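You operate a simulated robot arm through the tools that you are given. There is no shell and no other tool.

The job below is to be done with a simulated robot arm. You get a single attempt, and the scene is never put back.

## Task
Swap both yellow shapers for toe pads, then lift the toe clamp.
Fine: lay the shapers on the fitting table; one pad pushed into each toe. Set down upright: yellow shaper.
Where things are to end (x, y in the base frame): yellow shaper within 0.06 m of [0.46, 0.38]; yellow shaper within 0.06 m of [0.46, 0.25].

It is judged by the outcome, as a careful person would: the job done as asked, and still so three seconds after it is handed in. It fails if anything else is knocked over, pushed out of place, dropped, spilled or broken.

## Robot
A 6-joint arm with a two-finger parallel gripper, fixed in place. Base frame: the origin is at the foot of the arm, x ahead of it, y to its left, z up; the work surface is at about z = 0.752. Lengths are in m, angles in rad, forces in N, time in s.
With the tool pointing down near the work surface it reaches from about 0.38 to 0.9 m from the base axis. Its first joint turns from -2.007 to 2.007 rad. Payload 3.43 kg.
The TCP is the grasp point between the finger pads, 0.034 m short of the fingertips. In the tool frame z runs along the fingers and y along their closing line. The gripper opens to 0.128 m. The fingers are 0.024 m wide and 0.012 m thick; the gripper's body (0.048 by 0.13 m) begins 0.096 m behind the TCP.
Orientation is that of the tool frame in the base frame, as [roll, pitch, yaw] about the fixed x, y, z axes, in that order (R = Rz(yaw) Ry(pitch) Rx(roll)). With the fingers straight down and closing along the base's y, the tool's x points along the base's -x, its y along +y and its z along -z.

## Interface
- The arm moves only by the tool move_arm. Its argument "deltas" is a list of rows, each a list of 7 numbers: the shift along the tool's x, y, z in units of 200 mm (1.0 is 200 mm), then the turn, a rotation vector about the tool's x, y, z in units of 60 degrees (1.0 is 60 degrees), then the closure in counts, from 0 (fully open) to 255 (shut). In form: [[dx, dy, dz, rx, ry, rz, jaw], ...]. A call has 1 to 20 rows; each row is the pose to reach, as a shift and turn from the pose commanded when the call began, along the tool's axes at that moment. A call with a number of a shift or a turn outside -1 to 1 is refused whole. A row lasts 0.2 s, in which the tool goes at most 0.05 m and 0.15 rad; a call with a longer step from one row to the next is refused whole, and so is a gripper value outside its range. A pose out of reach is approached as far as the arm can. The call stops where the force on the tool passes 90 N (or 10 N more than at its start, if that is more) or the arm is blocked; 0.2 s more then pass. The fingers move at their own pace (about 0.108 m/s each) and stop on an object; they squeeze with about 42 N. The grip force told is the motor's: it shows also when the fingers shut on nothing. Time passes only in rows, and 0.2 s behind the last, so rows that repeat a pose let the fingers close. It gives the time, the measured TCP pose, the force on the tool (base axes), the opening and the grip force at its end, in the units of the frame above (readings bear some noise), with the torque about the TCP (base axes, N m) and any sound that the robot's microphone picked up.
- Cameras (640 x 400 px; columns grow to the right, rows downward): "scene" is fixed at [0.3999, 0.6486, 1.3727]; the picture's right is [0.94, -0.33, 0.00], its down [-0.33, -0.94, -0.12] and it looks along [0.04, 0.11, -0.99] (base axes); focal length 214 px, centre (320, 200). "wrist" rides on the gripper at [0.076, -0.011, -0.16] in the tool frame; the picture's right is [0.15, 0.99, 0.00], its down [-0.88, 0.13, -0.46] and it looks along [-0.45, 0.07, 0.89] (tool axes); focal length 234 px, centre (320, 200). There is no depth. A picture from a camera that has moved, and an enlarged one, comes with that camera's place and axes in the base frame and with its lens.
- camera(camera): a new picture of that camera. The clock stands still meanwhile.
- raise_lower(by): slides the trunk up (or, below 0, down) by that many m; the arm rides with it, the base frame stays. It gives what a move gives, with no picture.
- zoom(camera, box): a new picture of the part [left, top, right, bottom] of that camera's present view, enlarged. The clock stands still meanwhile.
- job_done(): hands the job in; it is judged then, once.

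Places have to be worked out from the pictures, the camera data and where the tool is seen. Open the gripper and draw the arm clear of the work before you hand the job in, unless the task says otherwise.

The tools are called after "Call:" as name(argument=value, ...) on one line, values as JSON. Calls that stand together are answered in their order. move_arm: Moves the arm, as the interface text tells. Its arguments: {"type":"object","properties":{"deltas":{"type":"array"}},"required":["deltas"]} The other tools are called the same way: raise_lower (by) slides the trunk up or down; camera (camera) takes a picture; zoom (camera, box) takes an enlarged picture of a part of a camera's view; job_done () hands the job in.

At the start:

```text
time_s: 0.0
tcp_pos: [0.5153, 0.2396, 1.1503]
orientation: [3.141, 0.0, 3.141]
contact_force: [-1.0, 0.0, -0.5]
moment: [-0.03, 0.01, -0.01]
opening: 0.1278
finger_force: 0.1
trunk travel left (down, up): [-0.575, 0.215]
```

scene: 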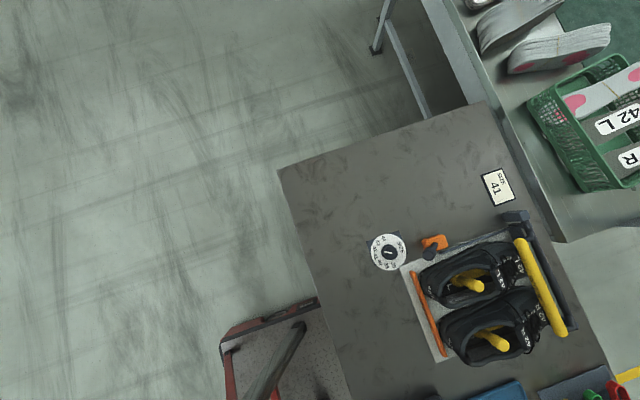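
wrist: 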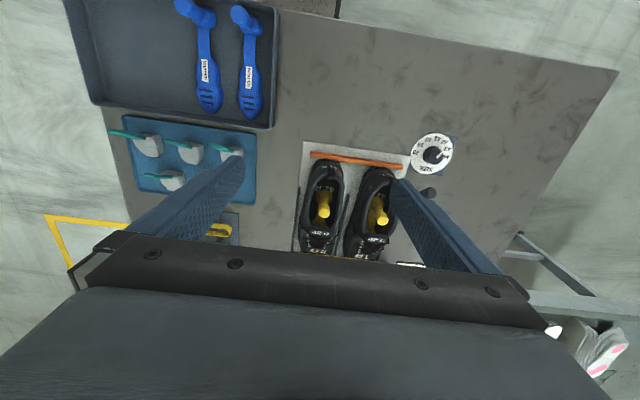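

I begin by looking closer at the clamp, shoes and trays in both views before moving anything.

Call:
zoom(camera="scene", box=[360, 150, 640, 400])

Call:
zoom(camera="wrist", box=[60, 0, 340, 250])

Call:
zoom(camera="wrist", box=[280, 110, 480, 270])

```text
1.60 times, centred on (500, 275) of scene
camera zoom: at [0.3999, 0.6486, 1.3727], right [0.94, -0.33, 0.0], down [-0.33, -0.94, -0.12], along [0.04, 0.11, -0.99], focal length 343 px, centre (32, 80)
```

zoom: 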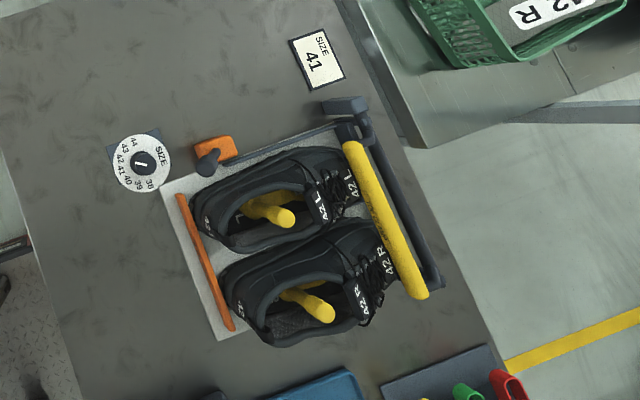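

```text
1.60 times, centred on (200, 125) of wrist
camera zoom: at [0.4407, 0.2281, 1.3076], right [-0.15, 0.99, 0.0], down [0.88, 0.13, 0.46], along [0.45, 0.07, -0.89], focal length 375 px, centre (512, 320)
```

zoom: 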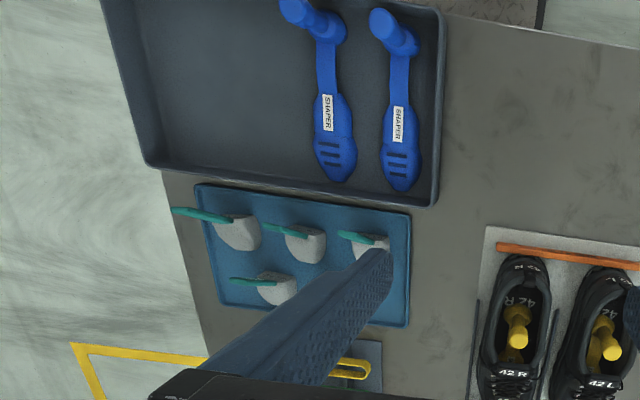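

```text
2.50 times, centred on (380, 190) of wrist
camera zoom: at [0.4407, 0.2281, 1.3076], right [-0.15, 0.99, 0.0], down [0.88, 0.13, 0.46], along [0.45, 0.07, -0.89], focal length 585 px, centre (170, 225)
```

zoom: 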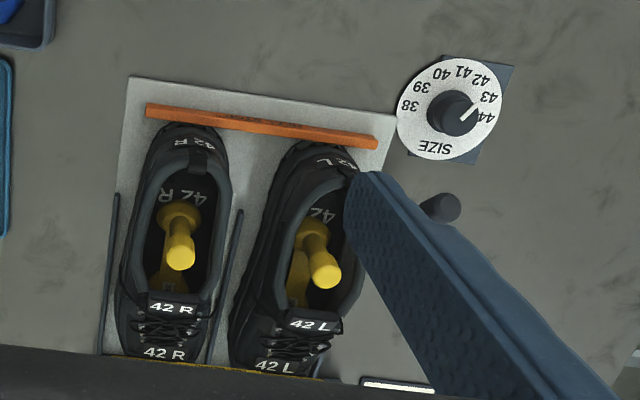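

The yellow knobs sit at about (0.69, 0.40) and (0.69, 0.27), top z≈0.87, with toes toward +x under the yellow clamp bar. I'll shift back and tilt the wrist camera forward, high above everything, to see the clamp and the toe ends.

Call:
move_arm(deltas=[[0.12, 0.15, 0, 0, -0.13, 0, 0], [0.24, 0.3, 0, 0, -0.26, 0, 0], [0.36, 0.45, 0, 0, -0.38, 0, 0], [0.36, 0.45, 0, 0, -0.38, 0, 0]])

Call:
camera(camera="wrist")

```text
time_s: 1.0
tcp_pos: [0.4416, 0.3295, 1.1487]
orientation: [-3.141, 0.399, 3.141]
contact_force: [0.5, -0.1, 0.8]
moment: [0.06, 0.0, 0.01]
opening: 0.1279
finger_force: 0.1
trunk travel left (down, up): [-0.575, 0.215]
```

```text
taken
camera wrist: at [0.3119, 0.3177, 1.2648], right [-0.13, 0.99, -0.06], down [0.63, 0.13, 0.76], along [0.76, 0.07, -0.65], focal length 234 px, centre (320, 200)
```

wrist: 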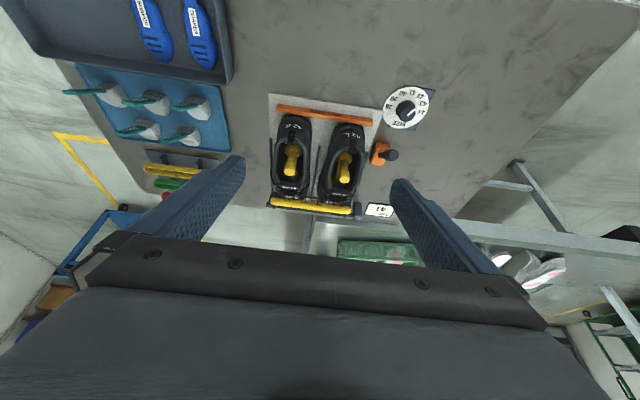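

The clamp is now visible in the wrist view; I enlarge the shoes/clamp and the pad tray.

Call:
zoom(camera="wrist", box=[250, 80, 442, 220])

Call:
zoom(camera="wrist", box=[50, 60, 242, 200])

```text
2.86 times, centred on (346, 150) of wrist
camera zoom: at [0.3119, 0.3177, 1.2648], right [-0.13, 0.99, -0.06], down [0.63, 0.13, 0.76], along [0.76, 0.07, -0.65], focal length 669 px, centre (246, 343)
```

zoom: 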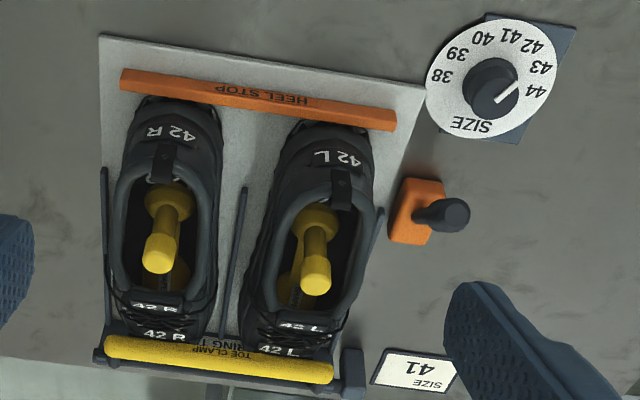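

```text
2.86 times, centred on (146, 130) of wrist
camera zoom: at [0.3119, 0.3177, 1.2648], right [-0.13, 0.99, -0.06], down [0.63, 0.13, 0.76], along [0.76, 0.07, -0.65], focal length 669 px, centre (817, 400)
```

zoom: 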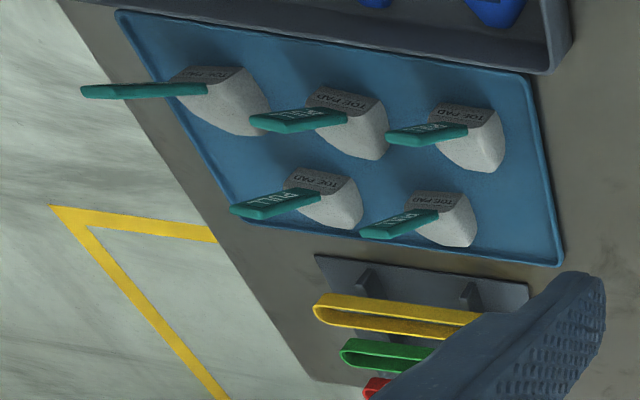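

I enlarge more on the clamp's label, the orange lever and the tray racks.

Call:
zoom(camera="wrist", box=[262, 180, 402, 222])

Call:
zoom(camera="wrist", box=[355, 125, 425, 175])

Call:
zoom(camera="scene", box=[490, 200, 590, 350])

```text
4.57 times, centred on (332, 201) of wrist
camera zoom: at [0.3119, 0.3177, 1.2648], right [-0.13, 0.99, -0.06], down [0.63, 0.13, 0.76], along [0.76, 0.07, -0.65], focal length 1070 px, centre (265, 195)
```

zoom: 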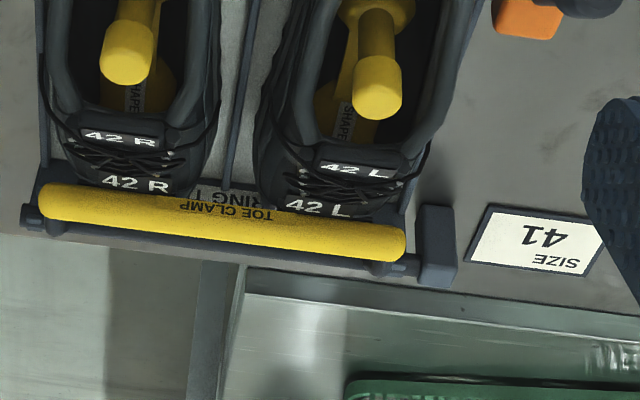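

```text
8.00 times, centred on (390, 150) of wrist
camera zoom: at [0.3119, 0.3177, 1.2648], right [-0.13, 0.99, -0.06], down [0.63, 0.13, 0.76], along [0.76, 0.07, -0.65], focal length 1873 px, centre (-240, 600)
```

zoom: 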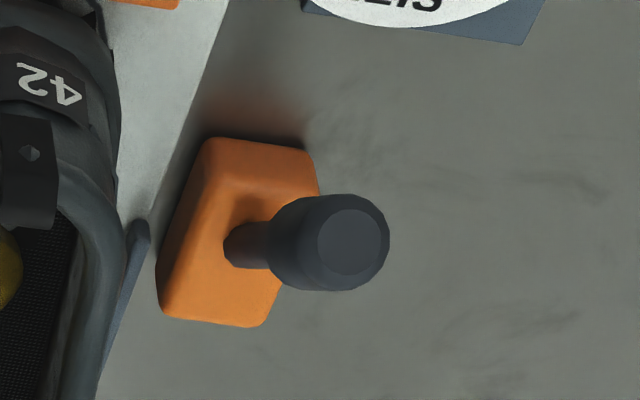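

```text
2.67 times, centred on (540, 275) of scene
camera zoom: at [0.3999, 0.6486, 1.3727], right [0.94, -0.33, 0.0], down [-0.33, -0.94, -0.12], along [0.04, 0.11, -0.99], focal length 572 px, centre (-267, 0)
```

zoom: 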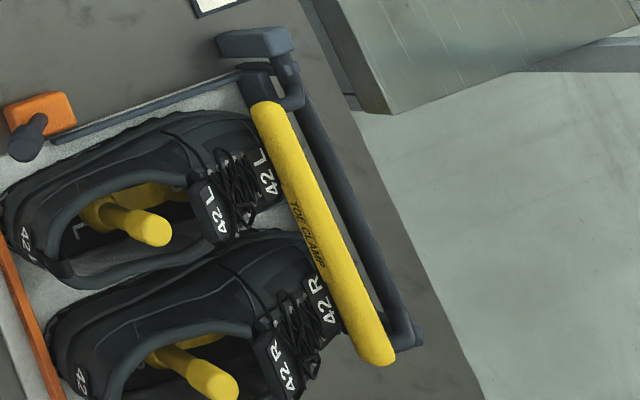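

I'll go look from the −y side (tool x toward −y), staying high, to judge shoe collar heights, handle shape and the pads up close. First untilt and turn 60° about the tool z.

Call:
move_arm(deltas=[[0, 0, 0, 0, 0.13, 0, 0], [0, 0, 0, 0, 0.26, 0, 0], [0, 0, 0, 0, 0.38, 0, 0]])

Call:
move_arm(deltas=[[-0.13, -0.1, 0, 0, 0, -0.14, 0], [-0.26, -0.2, 0, 0, 0, -0.28, 0], [-0.39, -0.3, 0, 0, 0, -0.42, 0], [-0.52, -0.4, 0, 0, 0, -0.56, 0], [-0.65, -0.5, 0, 0, 0, -0.7, 0], [-0.78, -0.6, 0, 0, 0, -0.84, 0], [-0.91, -0.7, 0, 0, 0, -0.98, 0], [-1, -0.8, 0, 0, 0, -1, 0], [-1, -0.9, 0, 0, 0, -1, 0]])

Call:
move_arm(deltas=[[0, 0, 0, 0, 0, -0.14, 0], [0, 0, 0, 0, 0, -0.28, 0], [0, 0, 0, 0, 0, -0.42, 0], [0, 0, 0, 0, 0, -0.5, 0]])

Call:
camera(camera="wrist")

```text
time_s: 1.8
tcp_pos: [0.4426, 0.3302, 1.1481]
orientation: [3.14, -0.002, 3.142]
contact_force: [-0.8, 0.0, 1.3]
moment: [-0.01, -0.06, 0.04]
opening: 0.128
finger_force: 0.0
trunk travel left (down, up): [-0.575, 0.215]
```

```text
time_s: 3.8
tcp_pos: [0.6414, 0.1492, 1.1488]
orientation: [3.141, 0.0, -2.095]
contact_force: [0.9, 0.0, 0.7]
moment: [0.0, -0.02, -0.02]
opening: 0.128
finger_force: 0.1
trunk travel left (down, up): [-0.575, 0.215]
```

```text
time_s: 4.8
tcp_pos: [0.6429, 0.1492, 1.1485]
orientation: [3.14, -0.001, -1.57]
contact_force: [0.0, -0.4, 0.5]
moment: [-0.02, -0.04, 0.0]
opening: 0.128
finger_force: 0.1
trunk travel left (down, up): [-0.575, 0.215]
```

```text
taken
camera wrist: at [0.6557, 0.0732, 1.3073], right [-0.99, -0.15, 0.0], down [-0.13, 0.88, 0.46], along [-0.07, 0.45, -0.89], focal length 234 px, centre (320, 200)
```

wrist: 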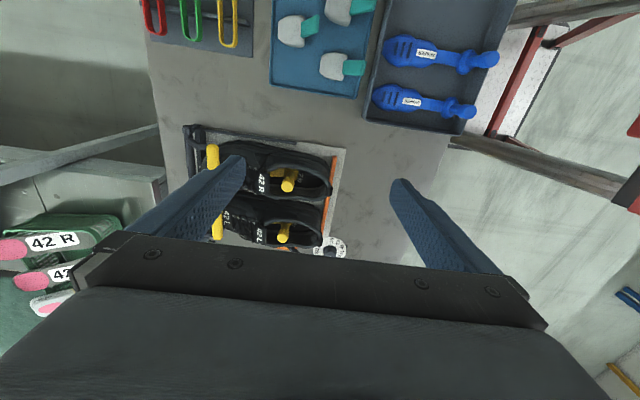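

Now lower to about z=1.0 and tilt the camera toward +y for a flatter look at the shoes and clamp.

Call:
move_arm(deltas=[[0.1, 0, 0.15, 0, -0.14, 0, 0], [0.2, 0, 0.3, 0, -0.28, 0, 0], [0.3, 0, 0.45, 0, -0.42, 0, 0], [0.4, 0, 0.55, 0, -0.55, 0, 0], [0.5, 0, 0.6, 0, -0.55, 0, 0]])

Call:
camera(camera="wrist")

Call:
zoom(camera="wrist", box=[180, 50, 400, 190])

```text
time_s: 6.0
tcp_pos: [0.6429, 0.0487, 1.0294]
orientation: [-3.141, 0.578, -1.571]
contact_force: [-0.7, 0.4, -0.2]
moment: [-0.02, -0.04, -0.03]
opening: 0.1281
finger_force: 0.2
trunk travel left (down, up): [-0.575, 0.215]
```

```text
taken
camera wrist: at [0.6548, -0.1028, 1.1201], right [-0.99, -0.12, -0.08], down [-0.13, 0.49, 0.86], along [-0.07, 0.86, -0.5], focal length 234 px, centre (320, 200)
```

wrist: 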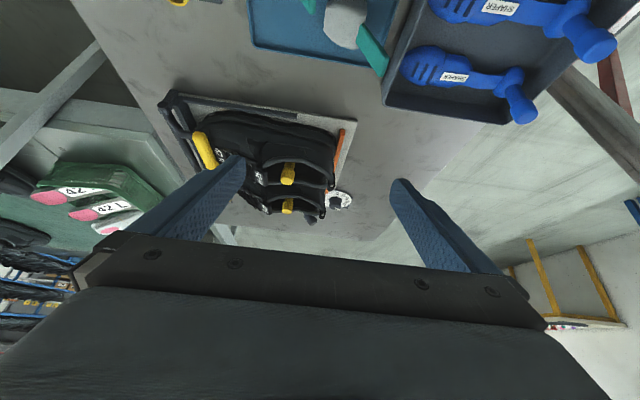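

```text
2.86 times, centred on (290, 120) of wrist
camera zoom: at [0.6548, -0.1028, 1.1201], right [-0.99, -0.12, -0.08], down [-0.13, 0.49, 0.86], along [-0.07, 0.86, -0.5], focal length 669 px, centre (406, 429)
```

zoom: 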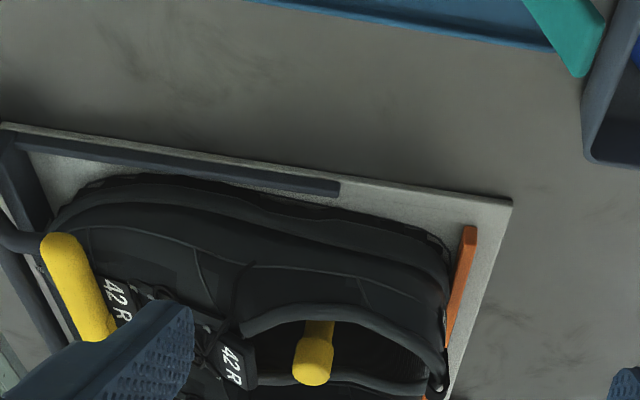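

The collar rim is at z≈0.84, the knob tops at ≈0.87; knob R is at (0.691, 0.272). Closing along x gives most room, so I keep this yaw, untilt, and go above knob R with the jaws half open.

Call:
move_arm(deltas=[[0, 0, 0, 0, 0.14, 0, 120], [0, 0, 0, 0, 0.28, 0, 120], [0, 0, 0, 0, 0.42, 0, 120], [0, 0, 0, 0, 0.55, 0, 120]])

Call:
move_arm(deltas=[[-0.2, -0.05, 0, 0, 0, 0, 120], [-0.4, -0.1, 0, 0, 0, 0, 120], [-0.6, -0.15, 0, 0, 0, 0, 120], [-0.8, -0.2, 0, 0, 0, 0, 120], [-0.9, -0.24, 0.05, 0, 0, 0, 120], [-1, -0.24, 0.1, 0, 0, 0, 120]])

Call:
camera(camera="wrist")

Call:
camera(camera="scene")

```text
time_s: 7.0
tcp_pos: [0.6433, 0.0487, 1.0288]
orientation: [3.141, -0.002, -1.571]
contact_force: [-0.7, -0.3, -0.4]
moment: [0.03, 0.01, 0.05]
opening: 0.0676
finger_force: 0.1
trunk travel left (down, up): [-0.575, 0.215]
```

```text
time_s: 8.4
tcp_pos: [0.6903, 0.2498, 1.011]
orientation: [3.141, 0.0, -1.573]
contact_force: [-0.1, 1.5, -0.8]
moment: [0.05, 0.01, -0.01]
opening: 0.0675
finger_force: 0.1
trunk travel left (down, up): [-0.575, 0.215]
```

```text
taken
camera wrist: at [0.7038, 0.174, 1.1697], right [-0.99, -0.15, 0.0], down [-0.13, 0.88, 0.46], along [-0.07, 0.45, -0.89], focal length 234 px, centre (320, 200)
```

wrist: 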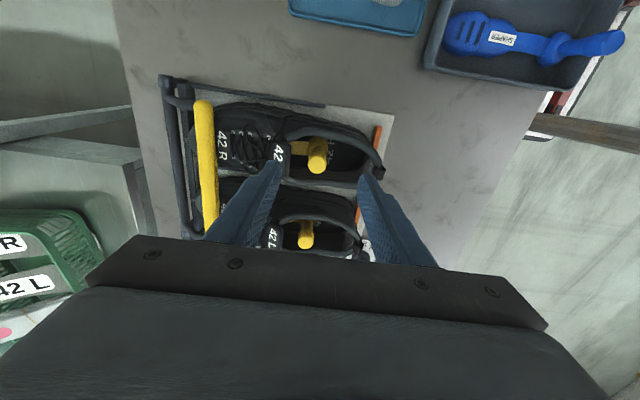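

```text
taken
```

scene: 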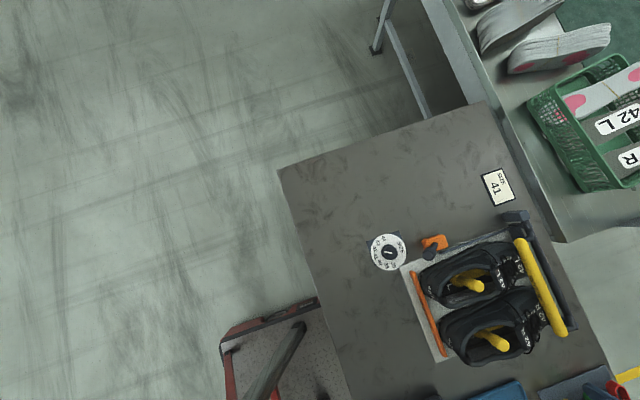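

I enlarge the wrist view around shoe R and the clamp.

Call:
zoom(camera="wrist", box=[150, 60, 400, 260])

Call:
zoom(camera="wrist", box=[260, 110, 400, 200])

Call:
zoom(camera="wrist", box=[430, 0, 640, 120])

```text
2.00 times, centred on (275, 160) of wrist
camera zoom: at [0.7038, 0.174, 1.1697], right [-0.99, -0.15, 0.0], down [-0.13, 0.88, 0.46], along [-0.07, 0.45, -0.89], focal length 468 px, centre (410, 280)
```

zoom: 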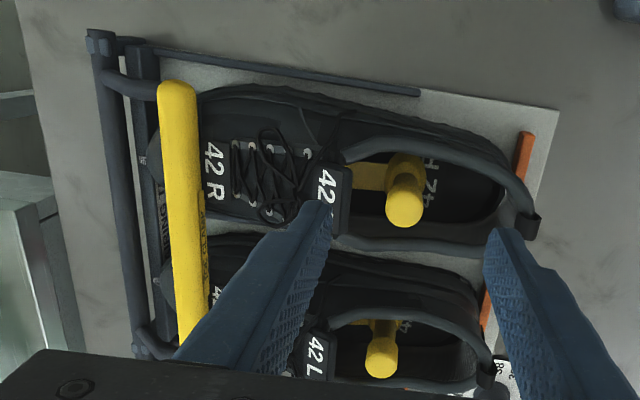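

```text
4.44 times, centred on (330, 155) of wrist
camera zoom: at [0.7038, 0.174, 1.1697], right [-0.99, -0.15, 0.0], down [-0.13, 0.88, 0.46], along [-0.07, 0.45, -0.89], focal length 1041 px, centre (276, 400)
```

zoom: 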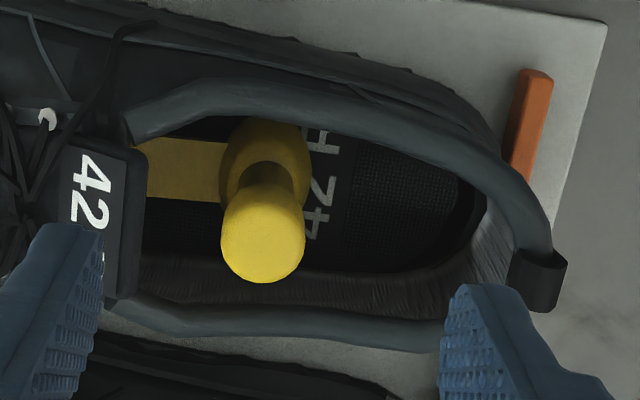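

```text
3.05 times, centred on (535, 60) of wrist
camera zoom: at [0.7038, 0.174, 1.1697], right [-0.99, -0.15, 0.0], down [-0.13, 0.88, 0.46], along [-0.07, 0.45, -0.89], focal length 714 px, centre (-335, 627)
```

zoom: 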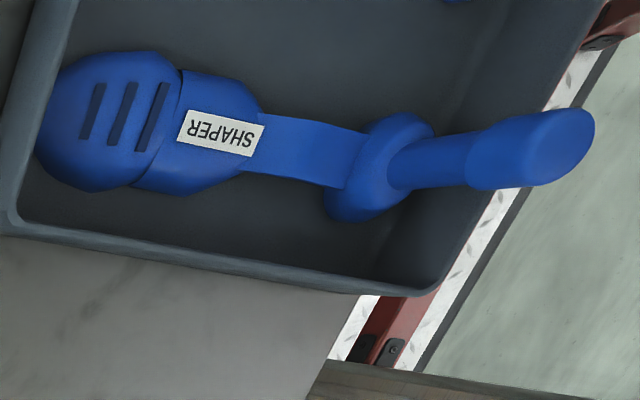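

Knob R is 0.025 m thick, centred at (0.692, 0.273); the tongue tab starts at x≈0.735 and the inner heel is near x≈0.615. I narrow the jaws to 0.05 m and go down to z≈0.866.

Call:
move_arm(deltas=[[-0.115, -0.01, 0, 0, 0, 0, 155], [-0.115, -0.01, 0.2, 0, 0, 0, 155], [-0.115, -0.01, 0.4, 0, 0, 0, 155], [-0.115, -0.01, 0.5, 0, 0, 0, 155]])

Call:
camera(camera="wrist")

Call:
zoom(camera="wrist", box=[220, 80, 420, 240])

```text
time_s: 9.4
tcp_pos: [0.6952, 0.2726, 0.9126]
orientation: [-3.135, 0.004, -1.57]
contact_force: [-2.2, -1.7, 22.0]
moment: [-0.31, -0.64, -0.07]
opening: 0.0488
finger_force: 0.1
trunk travel left (down, up): [-0.575, 0.215]
```

```text
taken
camera wrist: at [0.7065, 0.1975, 1.0708], right [-0.99, -0.15, -0.01], down [-0.13, 0.88, 0.46], along [-0.06, 0.45, -0.89], focal length 234 px, centre (320, 200)
```

wrist: 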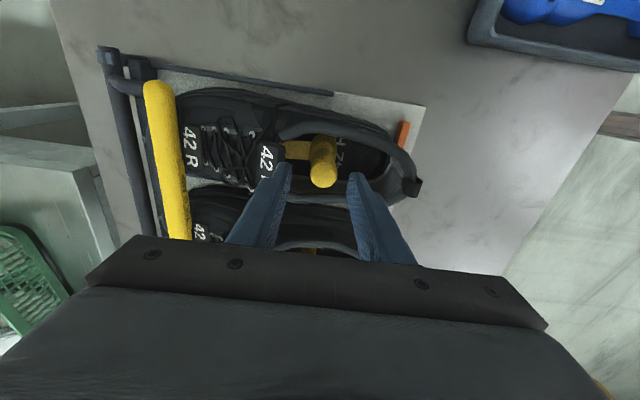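

```text
2.50 times, centred on (320, 160) of wrist
camera zoom: at [0.7065, 0.1975, 1.0708], right [-0.99, -0.15, -0.01], down [-0.13, 0.88, 0.46], along [-0.06, 0.45, -0.89], focal length 585 px, centre (320, 300)
```

zoom: 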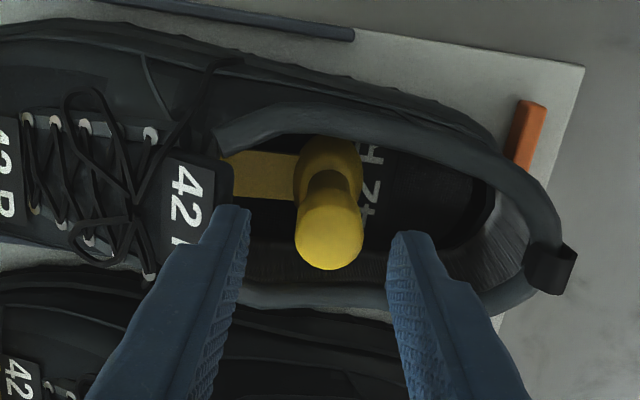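

The +x finger touched the tongue tag (22 N, contact at x≈0.728). I back off 3 cm, narrow the jaws to 0.036 m and check the force before going down again.

Call:
move_arm(deltas=[[0, 0, -0.15, 0, 0, 0, 155], [0, 0.005, -0.15, 0, 0, 0, 183], [0, 0.005, -0.15, 0, 0, 0, 183]])

Call:
zoom(camera="wrist", box=[220, 80, 420, 240])

```text
time_s: 10.2
tcp_pos: [0.691, 0.2725, 0.9375]
orientation: [-3.141, 0.001, -1.571]
contact_force: [0.0, 0.6, 0.0]
moment: [-0.02, -0.03, -0.03]
opening: 0.0362
finger_force: 0.0
trunk travel left (down, up): [-0.575, 0.215]
```

```text
2.50 times, centred on (320, 160) of wrist
camera zoom: at [0.7043, 0.1956, 1.0973], right [-0.99, -0.15, 0.0], down [-0.13, 0.88, 0.46], along [-0.07, 0.45, -0.89], focal length 585 px, centre (320, 300)
```

zoom: 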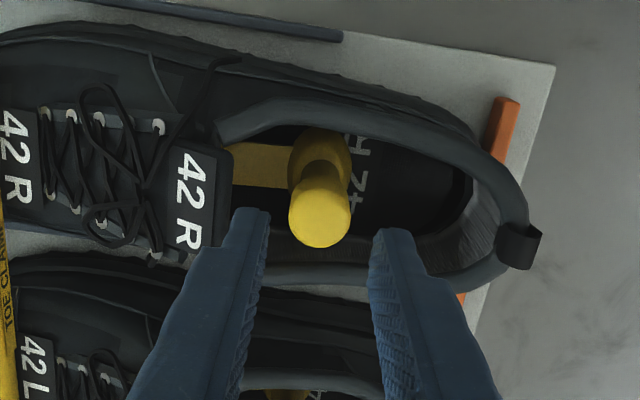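

Aligned and free of contact. I descend onto knob R in small steps and check the force.

Call:
move_arm(deltas=[[0, 0, 0.12, 0, 0, 0, 183], [0, 0, 0.22, 0, 0, 0, 183], [0, 0, 0.3, 0, 0, 0, 183], [0, 0, 0.35, 0, 0, 0, 183]])

```text
time_s: 11.2
tcp_pos: [0.6919, 0.2716, 0.8701]
orientation: [-3.139, 0.001, -1.57]
contact_force: [-0.4, 0.4, 0.3]
moment: [-0.01, 0.0, 0.0]
opening: 0.0361
finger_force: 0.0
trunk travel left (down, up): [-0.575, 0.215]
```

No contact. I go 6 mm lower and close on the knob.

Call:
move_arm(deltas=[[0, 0, 0.03, 0, 0, 0, 183], [0, 0, 0.03, 0, 0, 0, 255], [0, 0, 0.03, 0, 0, 0, 255], [0, 0, 0.03, 0, 0, 0, 255]])

Call:
zoom(camera="wrist", box=[220, 60, 420, 220])

```text
time_s: 12.2
tcp_pos: [0.692, 0.2717, 0.8649]
orientation: [-3.141, 0.0, -1.57]
contact_force: [-1.6, 0.6, 1.0]
moment: [0.07, -0.07, 0.03]
opening: 0.0244
finger_force: 41.9
trunk travel left (down, up): [-0.575, 0.215]
```

```text
2.50 times, centred on (320, 140) of wrist
camera zoom: at [0.7045, 0.1961, 1.0222], right [-0.99, -0.15, 0.0], down [-0.13, 0.88, 0.46], along [-0.07, 0.45, -0.89], focal length 585 px, centre (320, 350)
```

zoom: 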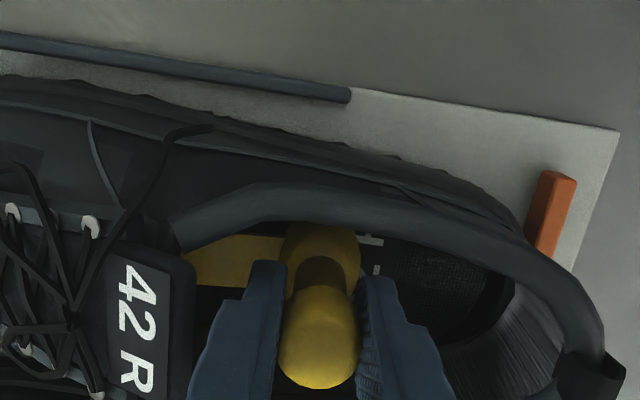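

Gripped (opening 0.0244 m). Now I draw it straight back toward the heel, 1 cm at a time, watching the force.

Call:
move_arm(deltas=[[0, 0.02, 0, 0, 0, 0, 255], [0, 0.04, 0, 0, 0, 0, 255], [0, 0.05, 0, 0, 0, 0, 255]])

```text
time_s: 13.0
tcp_pos: [0.6818, 0.2717, 0.8643]
orientation: [-3.14, 0.001, -1.571]
contact_force: [-0.9, 0.8, -0.3]
moment: [-0.02, -0.04, 0.01]
opening: 0.0242
finger_force: 42.4
trunk travel left (down, up): [-0.575, 0.215]
```

It slides with no resistance. I continue back another 3 cm and look.

Call:
move_arm(deltas=[[0, 0.04, 0, 0, 0, 0, 255], [0, 0.08, 0, 0, 0, 0, 255], [0, 0.12, 0, 0, 0, 0, 255], [0, 0.15, 0, 0, 0, 0, 255]])

Call:
zoom(camera="wrist", box=[180, 40, 420, 220])

```text
time_s: 14.0
tcp_pos: [0.6519, 0.2719, 0.8626]
orientation: [-3.141, 0.0, -1.572]
contact_force: [-0.6, -0.9, 0.6]
moment: [-0.03, -0.02, -0.02]
opening: 0.0246
finger_force: 41.9
trunk travel left (down, up): [-0.575, 0.215]
```

```text
2.22 times, centred on (300, 130) of wrist
camera zoom: at [0.6645, 0.1962, 1.0219], right [-0.99, -0.15, 0.0], down [-0.13, 0.88, 0.46], along [-0.07, 0.45, -0.89], focal length 520 px, centre (364, 356)
```

zoom: 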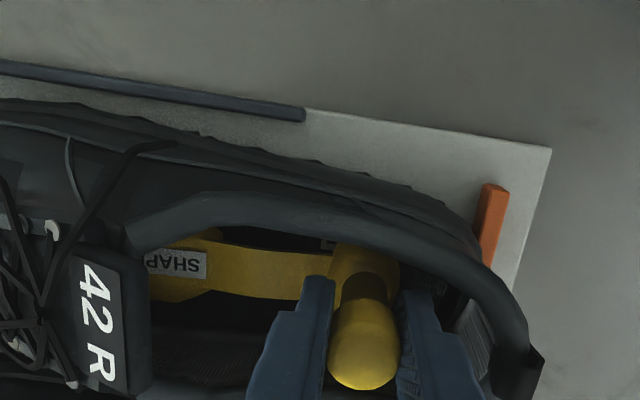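

The shaper has come back 4 cm and its rear block shows in the opening. Now I begin tipping its heel end up about the toe tip (rotation about base +y), in small steps.

Call:
move_arm(deltas=[[0, -0.033, -0.055, -0.07, 0, 0, 255], [0, -0.062, -0.111, -0.14, 0, 0, 255]])

Call:
zoom(camera="wrist", box=[180, 40, 420, 220])

```text
time_s: 14.6
tcp_pos: [0.6653, 0.2713, 0.8854]
orientation: [2.994, -0.001, -1.57]
contact_force: [1.1, 0.2, 0.2]
moment: [-0.03, -0.16, -0.04]
opening: 0.0244
finger_force: 41.6
trunk travel left (down, up): [-0.575, 0.215]
```

```text
2.22 times, centred on (300, 130) of wrist
camera zoom: at [0.7014, 0.1957, 1.0406], right [-0.98, -0.15, 0.15], down [-0.06, 0.88, 0.47], along [-0.2, 0.45, -0.87], focal length 520 px, centre (364, 356)
```

zoom: 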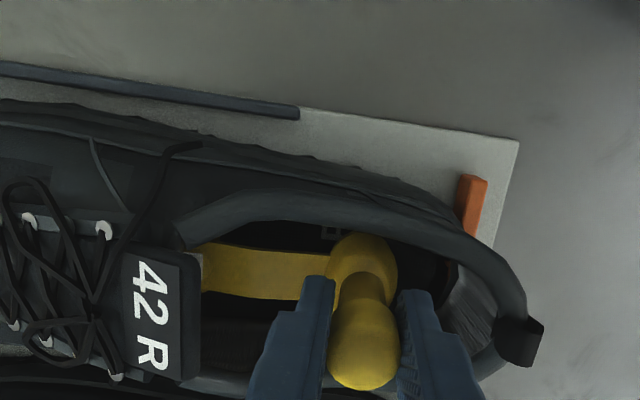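

Free so far. I keep tipping to about 0.3 rad with a small pull back.

Call:
move_arm(deltas=[[0, -0.014, -0.053, -0.073, 0, 0, 255], [0, -0.028, -0.107, -0.146, 0, 0, 255]])

Call:
zoom(camera="wrist", box=[180, 40, 420, 220])

Call:
zoom(camera="scene", box=[400, 200, 600, 380])

```text
time_s: 15.2
tcp_pos: [0.6719, 0.2705, 0.905]
orientation: [2.841, 0.0, -1.571]
contact_force: [-0.3, -0.7, 0.5]
moment: [0.0, -0.12, -0.03]
opening: 0.0243
finger_force: 42.7
trunk travel left (down, up): [-0.575, 0.215]
```

```text
2.22 times, centred on (300, 130) of wrist
camera zoom: at [0.7321, 0.1958, 1.0535], right [-0.94, -0.15, 0.29], down [0.01, 0.88, 0.47], along [-0.33, 0.45, -0.83], focal length 520 px, centre (364, 356)
```

zoom: 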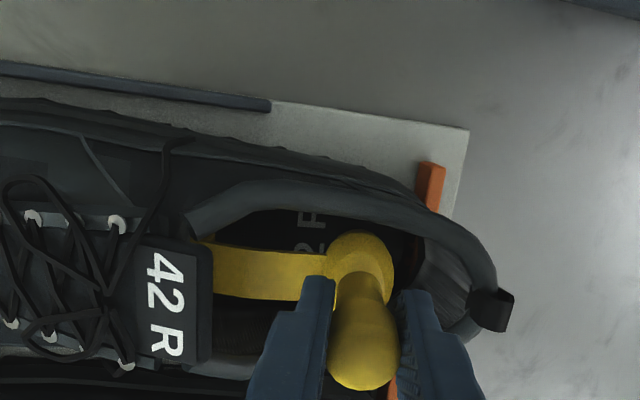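

```text
2.22 times, centred on (500, 290) of scene
camera zoom: at [0.3999, 0.6486, 1.3727], right [0.94, -0.33, 0.0], down [-0.33, -0.94, -0.12], along [0.04, 0.11, -0.99], focal length 477 px, centre (-80, 0)
```

zoom: 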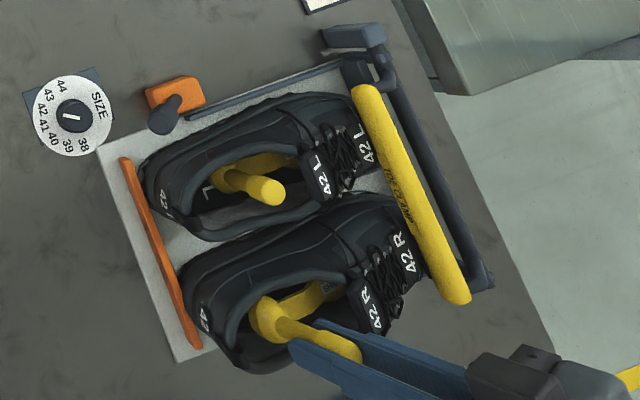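

Both views show it clear of the collar. I tip to 0.45 rad, then draw it along its own axis, up and back.

Call:
move_arm(deltas=[[0, 0.003, -0.05, -0.072, 0, 0, 255], [0, 0.006, -0.1, -0.143, 0, 0, 255]])

Call:
zoom(camera="scene", box=[400, 200, 600, 380])

```text
time_s: 15.8
tcp_pos: [0.6779, 0.2719, 0.9253]
orientation: [2.692, 0.0, -1.57]
contact_force: [0.9, -0.1, 2.7]
moment: [-0.03, -0.73, 0.0]
opening: 0.0243
finger_force: 42.0
trunk travel left (down, up): [-0.575, 0.215]
```

```text
2.22 times, centred on (500, 290) of scene
camera zoom: at [0.3999, 0.6486, 1.3727], right [0.94, -0.33, 0.0], down [-0.33, -0.94, -0.12], along [0.04, 0.11, -0.99], focal length 477 px, centre (-80, 0)
```

zoom: 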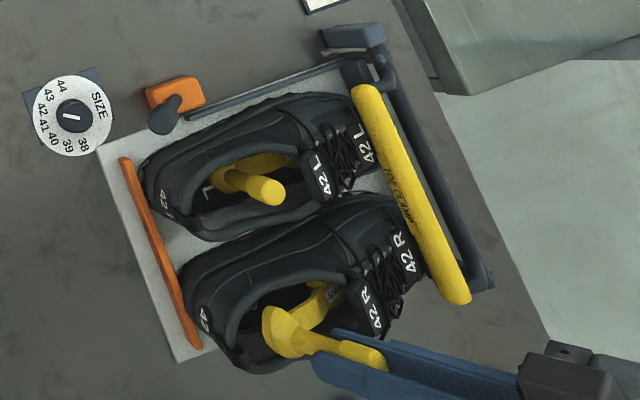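

A small torque (−0.73 Nm) says the block touches the vamp, so I now draw it back along its own axis (tool +y) without tipping more.

Call:
move_arm(deltas=[[0, 0.05, 0, 0, 0, 0, 255], [0, 0.1, 0, 0, 0, 0, 255], [0, 0.15, 0, 0, 0, 0, 255]])

Call:
zoom(camera="scene", box=[400, 200, 600, 380])

```text
time_s: 16.6
tcp_pos: [0.6522, 0.273, 0.9369]
orientation: [2.693, -0.001, -1.571]
contact_force: [4.0, 0.5, 1.9]
moment: [0.03, -0.16, -0.02]
opening: 0.0245
finger_force: 42.2
trunk travel left (down, up): [-0.575, 0.215]
```

```text
2.22 times, centred on (500, 290) of scene
camera zoom: at [0.3999, 0.6486, 1.3727], right [0.94, -0.33, 0.0], down [-0.33, -0.94, -0.12], along [0.04, 0.11, -0.99], focal length 477 px, centre (-80, 0)
```

zoom: 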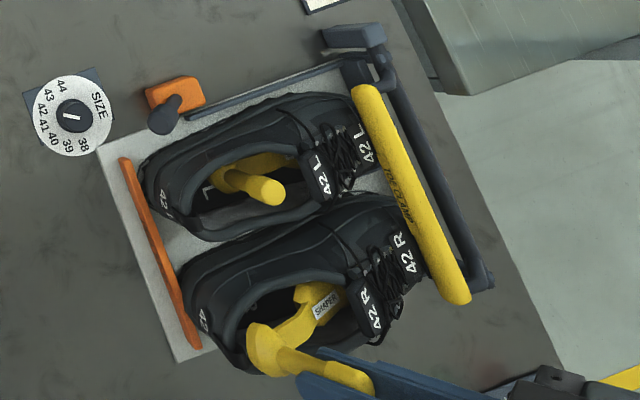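

Easing out well. I continue along the axis another 4 cm.

Call:
move_arm(deltas=[[0, 0.05, 0, 0, 0, 0, 255], [0, 0.1, 0, 0, 0, 0, 255], [0, 0.15, 0, 0, 0, 0, 255], [0, 0.2, 0, 0, 0, 0, 255]])

Call:
zoom(camera="scene", box=[400, 200, 600, 380])

Call:
camera(camera="wrist")

```text
time_s: 17.6
tcp_pos: [0.6144, 0.2722, 0.9558]
orientation: [2.693, 0.0, -1.571]
contact_force: [3.0, 0.0, 5.7]
moment: [0.03, -0.08, 0.01]
opening: 0.0243
finger_force: 41.7
trunk travel left (down, up): [-0.575, 0.215]
```

```text
2.22 times, centred on (500, 290) of scene
camera zoom: at [0.3999, 0.6486, 1.3727], right [0.94, -0.33, 0.0], down [-0.33, -0.94, -0.12], along [0.04, 0.11, -0.99], focal length 477 px, centre (-80, 0)
```

zoom: 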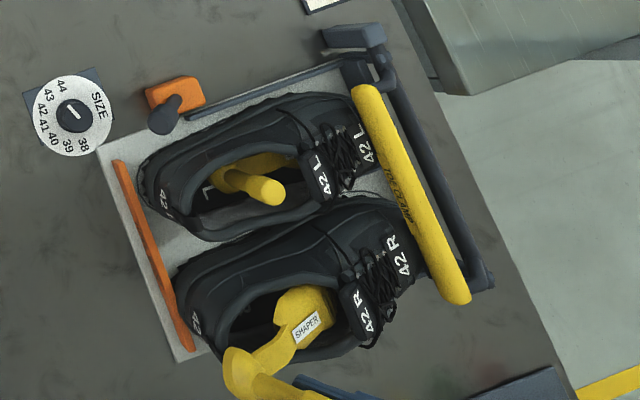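

```text
taken
camera wrist: at [0.6953, 0.1961, 1.094], right [-0.89, -0.15, 0.43], down [0.08, 0.88, 0.47], along [-0.45, 0.45, -0.77], focal length 234 px, centre (320, 200)
```

wrist: 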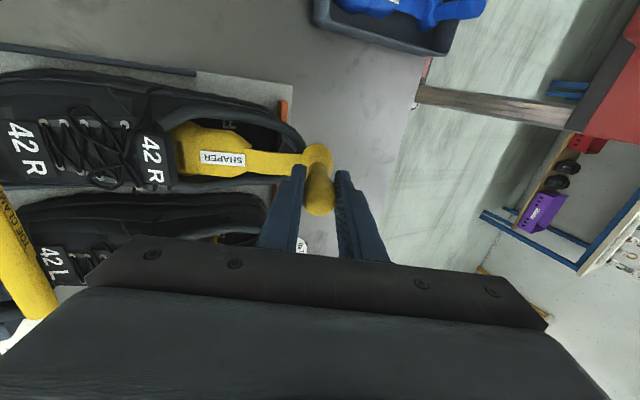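

The shoe and heel stop appear to have shifted a little, and the dial pointer looks different. I check closely before moving on.

Call:
zoom(camera="scene", box=[360, 225, 460, 290])

Call:
zoom(camera="scene", box=[400, 260, 500, 370])

```text
6.15 times, centred on (410, 258) of scene
camera zoom: at [0.3999, 0.6486, 1.3727], right [0.94, -0.33, 0.0], down [-0.33, -0.94, -0.12], along [0.04, 0.11, -0.99], focal length 1320 px, centre (-234, -154)
```

zoom: 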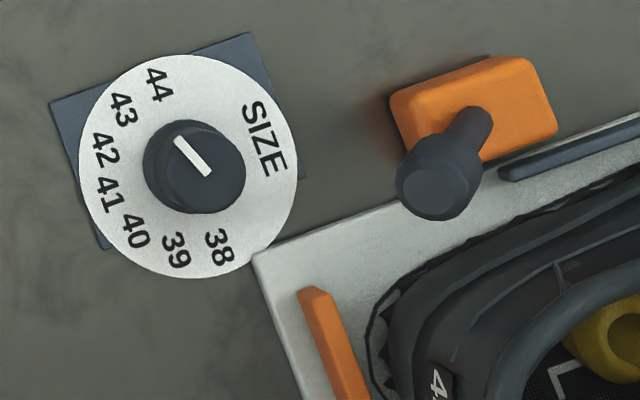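

```text
3.64 times, centred on (450, 315) of scene
camera zoom: at [0.3999, 0.6486, 1.3727], right [0.94, -0.33, 0.0], down [-0.33, -0.94, -0.12], along [0.04, 0.11, -0.99], focal length 780 px, centre (-153, -218)
```

zoom: 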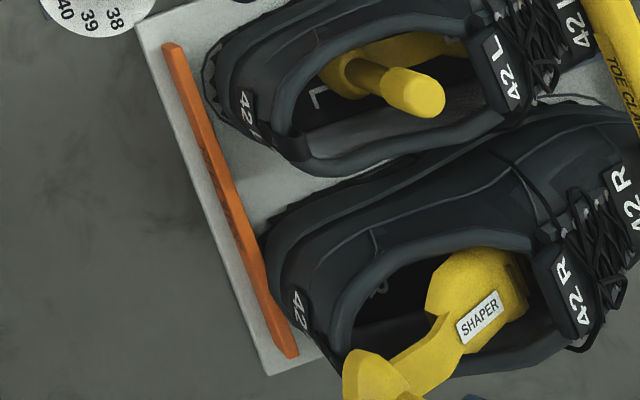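

The dial went from ~42 to ~43 and the heel stop moved back several mm with the shoe; I'll restore it afterwards. Now I lift the shaper mostly upward to avoid dragging the shoe further.

Call:
move_arm(deltas=[[0, 0.03, -0.045, 0, 0, 0, 255], [0, 0.07, -0.08, 0, 0, 0, 255], [0, 0.11, -0.113, 0, 0, 0, 255]])

Call:
zoom(camera="scene", box=[400, 200, 600, 380])

Call:
zoom(camera="wrist", box=[100, 60, 400, 260])

```text
time_s: 18.4
tcp_pos: [0.6058, 0.2719, 0.9863]
orientation: [2.693, 0.0, -1.571]
contact_force: [-0.6, -0.5, -0.5]
moment: [-0.01, 0.02, 0.01]
opening: 0.0245
finger_force: 41.9
trunk travel left (down, up): [-0.575, 0.215]
```

```text
2.22 times, centred on (500, 290) of scene
camera zoom: at [0.3999, 0.6486, 1.3727], right [0.94, -0.33, 0.0], down [-0.33, -0.94, -0.12], along [0.04, 0.11, -0.99], focal length 477 px, centre (-80, 0)
```

zoom: 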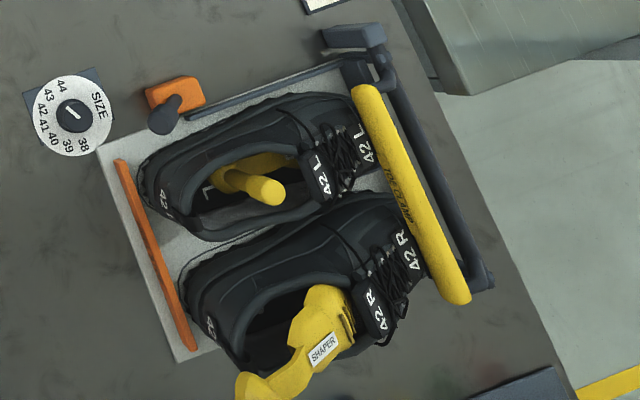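

```text
2.00 times, centred on (250, 160) of wrist
camera zoom: at [0.6866, 0.1958, 1.124], right [-0.89, -0.15, 0.43], down [0.08, 0.88, 0.47], along [-0.45, 0.45, -0.77], focal length 468 px, centre (460, 280)
```

zoom: 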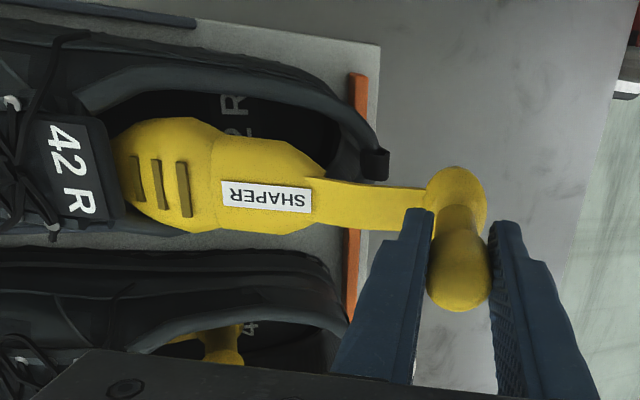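

Nearly out with no force, and the shoe itself sprang forward again. I lift 8 cm further.

Call:
move_arm(deltas=[[0, 0.06, -0.09, 0, 0, 0, 255], [0, 0.12, -0.18, 0, 0, 0, 255], [0, 0.17, -0.26, 0, 0, 0, 255], [0, 0.219, -0.338, 0, 0, 0, 255]])

Call:
zoom(camera="scene", box=[400, 200, 600, 380])

Call:
camera(camera="wrist")

```text
time_s: 19.4
tcp_pos: [0.596, 0.2717, 1.0651]
orientation: [2.692, 0.0, -1.569]
contact_force: [0.5, 0.8, -1.1]
moment: [0.01, 0.03, 0.02]
opening: 0.0244
finger_force: 42.2
trunk travel left (down, up): [-0.575, 0.215]
```

```text
2.22 times, centred on (500, 290) of scene
camera zoom: at [0.3999, 0.6486, 1.3727], right [0.94, -0.33, 0.0], down [-0.33, -0.94, -0.12], along [0.04, 0.11, -0.99], focal length 477 px, centre (-80, 0)
```

zoom: 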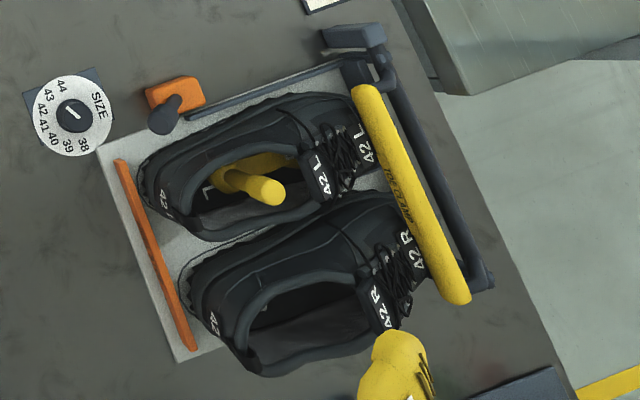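

```text
taken
camera wrist: at [0.6773, 0.196, 1.2044], right [-0.89, -0.15, 0.43], down [0.08, 0.88, 0.47], along [-0.45, 0.45, -0.77], focal length 234 px, centre (320, 200)
```

wrist: 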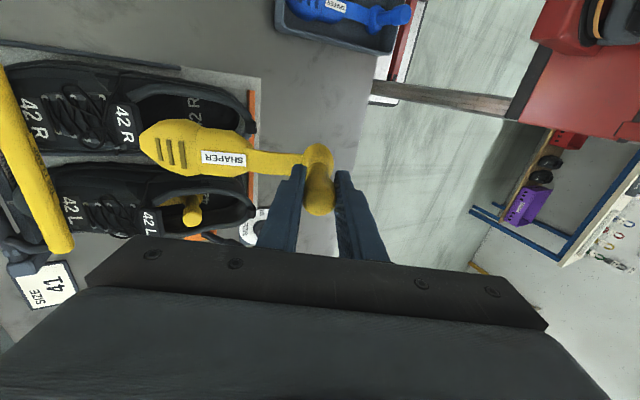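

Shaper R is out, hanging heel-up. I level it again (turn +0.45 rad about tool x) in the air.

Call:
move_arm(deltas=[[0, 0, 0, 0.14, 0, 0, 255], [0, 0, 0, 0.28, 0, 0, 255], [0, 0, 0, 0.429, 0, 0, 255], [0, 0, 0, 0.429, 0, 0, 255]])

Call:
move_arm(deltas=[[0, 0.16, 0, 0, 0, 0.1, 255], [0, 0.32, 0, 0, 0, 0.2, 255], [0, 0.48, 0.1, 0, 0, 0.3, 255], [0, 0.64, 0.2, 0, 0, 0.4, 255], [-0.02, 0.8, 0.3, 0, 0, 0.5, 255], [-0.03, 0.92, 0.4, 0, 0, 0.5, 255], [-0.03, 0.92, 0.6, 0, 0, 0.5, 255], [-0.03, 0.92, 0.7, 0, 0, 0.5, 255]])

Call:
camera(camera="wrist")

Call:
camera(camera="scene")

```text
refused: row 3 steps farther than a row can; nothing moved
```

```text
time_s: 21.2
tcp_pos: [0.3701, 0.2783, 1.0196]
orientation: [2.746, -0.217, -2.051]
contact_force: [-0.6, 0.1, 0.6]
moment: [-0.02, 0.01, -0.01]
opening: 0.0245
finger_force: 42.0
trunk travel left (down, up): [-0.575, 0.215]
```

```text
taken
camera wrist: at [0.4151, 0.2066, 1.1745], right [-0.84, 0.37, 0.4], down [0.49, 0.83, 0.27], along [-0.24, 0.42, -0.87], focal length 234 px, centre (320, 200)
```

wrist: 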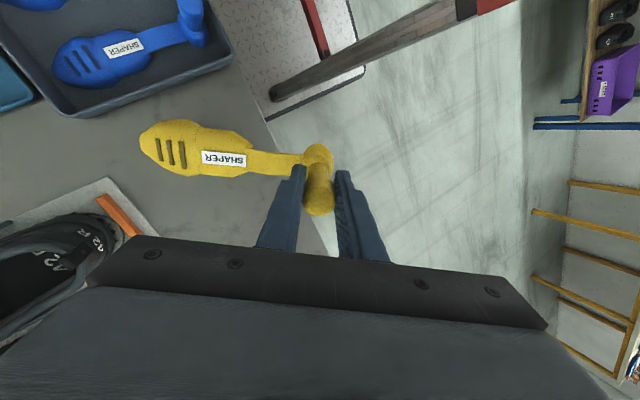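

```text
taken
```

scene: 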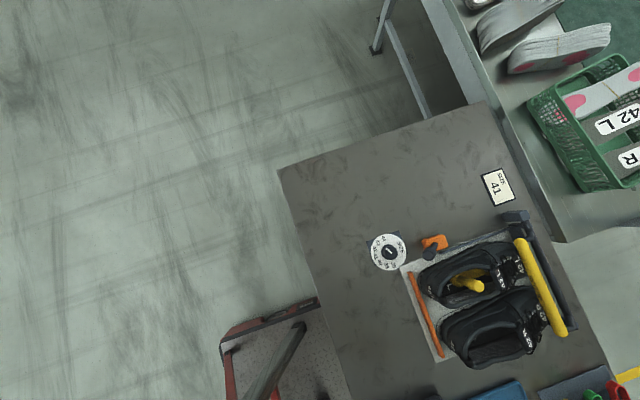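

My first turn was refused (step too big) and the move ran in the tilted frame; nothing was touched. I now level the tool about the correct axis, in place.

Call:
move_arm(deltas=[[0, 0, 0, 0.093, -0.0537, 0, 255], [0, 0, 0, 0.186, -0.1073, 0, 255], [0, 0, 0, 0.279, -0.161, 0, 255], [0, 0, 0, 0.3717, -0.2146, 0, 255]])

```text
time_s: 22.2
tcp_pos: [0.3683, 0.2794, 1.0189]
orientation: [-3.14, -0.001, -2.094]
contact_force: [0.2, 0.7, -0.3]
moment: [-0.02, 0.05, 0.01]
opening: 0.0243
finger_force: 42.2
trunk travel left (down, up): [-0.575, 0.215]
```

Level now (yaw −120°, toe pointing (0.87, −0.5)). I move the handle to (0.412, 0.278) and lower to z≈0.90, then look.

Call:
move_arm(deltas=[[-0.05, -0.1, 0, 0, 0, 0, 255], [-0.101, -0.194, 0.1, 0, 0, 0, 255], [-0.101, -0.194, 0.3, 0, 0, 0, 255], [-0.101, -0.194, 0.5, 0, 0, 0, 255], [-0.101, -0.194, 0.595, 0, 0, 0, 255]])

Call:
camera(camera="wrist")

Call:
camera(camera="scene")

```text
time_s: 23.4
tcp_pos: [0.4119, 0.2764, 0.8995]
orientation: [3.14, 0.001, -2.094]
contact_force: [-0.4, -0.1, -0.1]
moment: [0.03, -0.01, 0.0]
opening: 0.0242
finger_force: 41.9
trunk travel left (down, up): [-0.575, 0.215]
```

```text
taken
camera wrist: at [0.3851, 0.2046, 1.0582], right [-0.93, 0.37, 0.0], down [0.33, 0.83, 0.46], along [0.17, 0.42, -0.89], focal length 234 px, centre (320, 200)
```

wrist: 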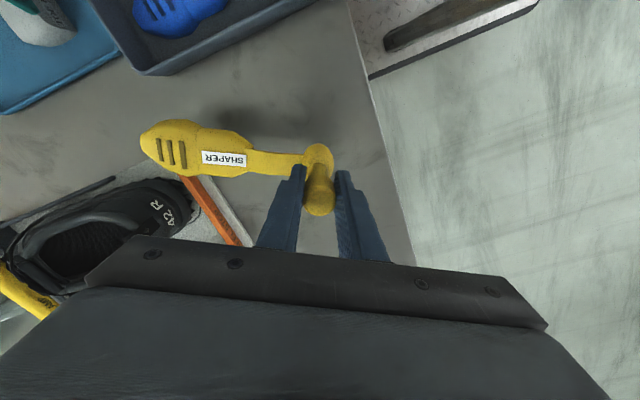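

```text
taken
```

scene: 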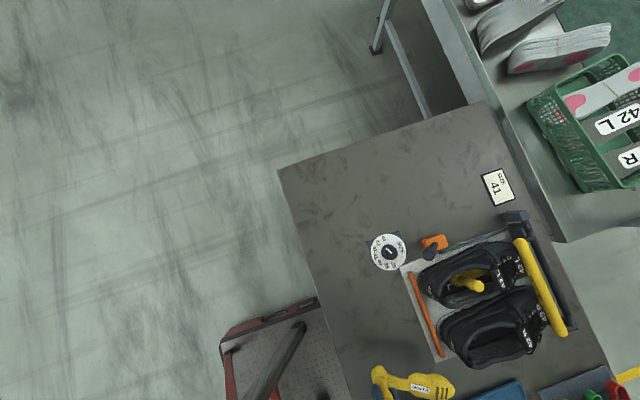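

The toe tip would come within ~1 cm of the platform edge, so I turn another 10° and shift the handle to (0.418, 0.285), giving clearance from both platform and tray.

Call:
move_arm(deltas=[[-0.025, -0.0025, 0, 0, 0, 0.083, 255], [-0.0525, -0.005, 0, 0, 0, 0.1667, 255], [-0.0525, -0.005, 0.1, 0, 0, 0.1667, 255], [-0.0525, -0.005, 0.2, 0, 0, 0.1667, 255]])

Call:
camera(camera="wrist")

Call:
zoom(camera="scene", box=[340, 260, 540, 400])

```text
time_s: 24.4
tcp_pos: [0.4178, 0.2846, 0.8591]
orientation: [3.141, 0.0, -2.269]
contact_force: [0.0, -0.8, -0.6]
moment: [-0.02, 0.01, -0.01]
opening: 0.0246
finger_force: 41.9
trunk travel left (down, up): [-0.575, 0.215]
```

```text
taken
camera wrist: at [0.379, 0.2183, 1.0182], right [-0.85, 0.52, 0.0], down [0.47, 0.76, 0.46], along [0.24, 0.39, -0.89], focal length 234 px, centre (320, 200)
```

wrist: 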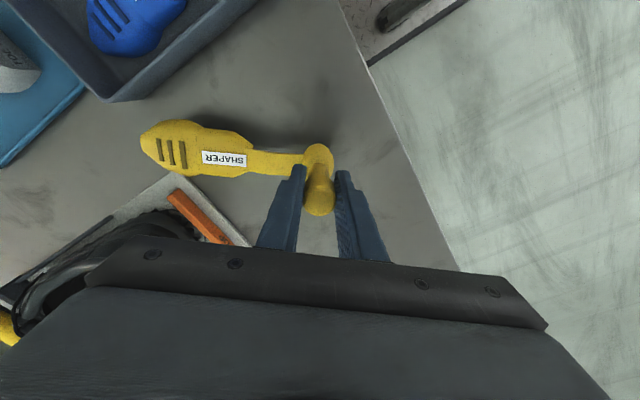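

```text
2.86 times, centred on (440, 330) of scene
camera zoom: at [0.3999, 0.6486, 1.3727], right [0.94, -0.33, 0.0], down [-0.33, -0.94, -0.12], along [0.04, 0.11, -0.99], focal length 613 px, centre (-23, -171)
```

zoom: 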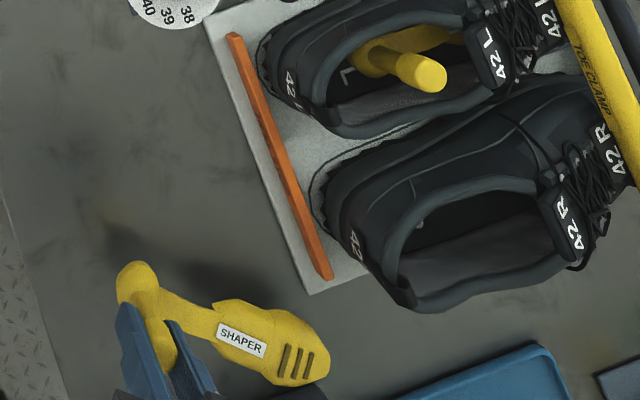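

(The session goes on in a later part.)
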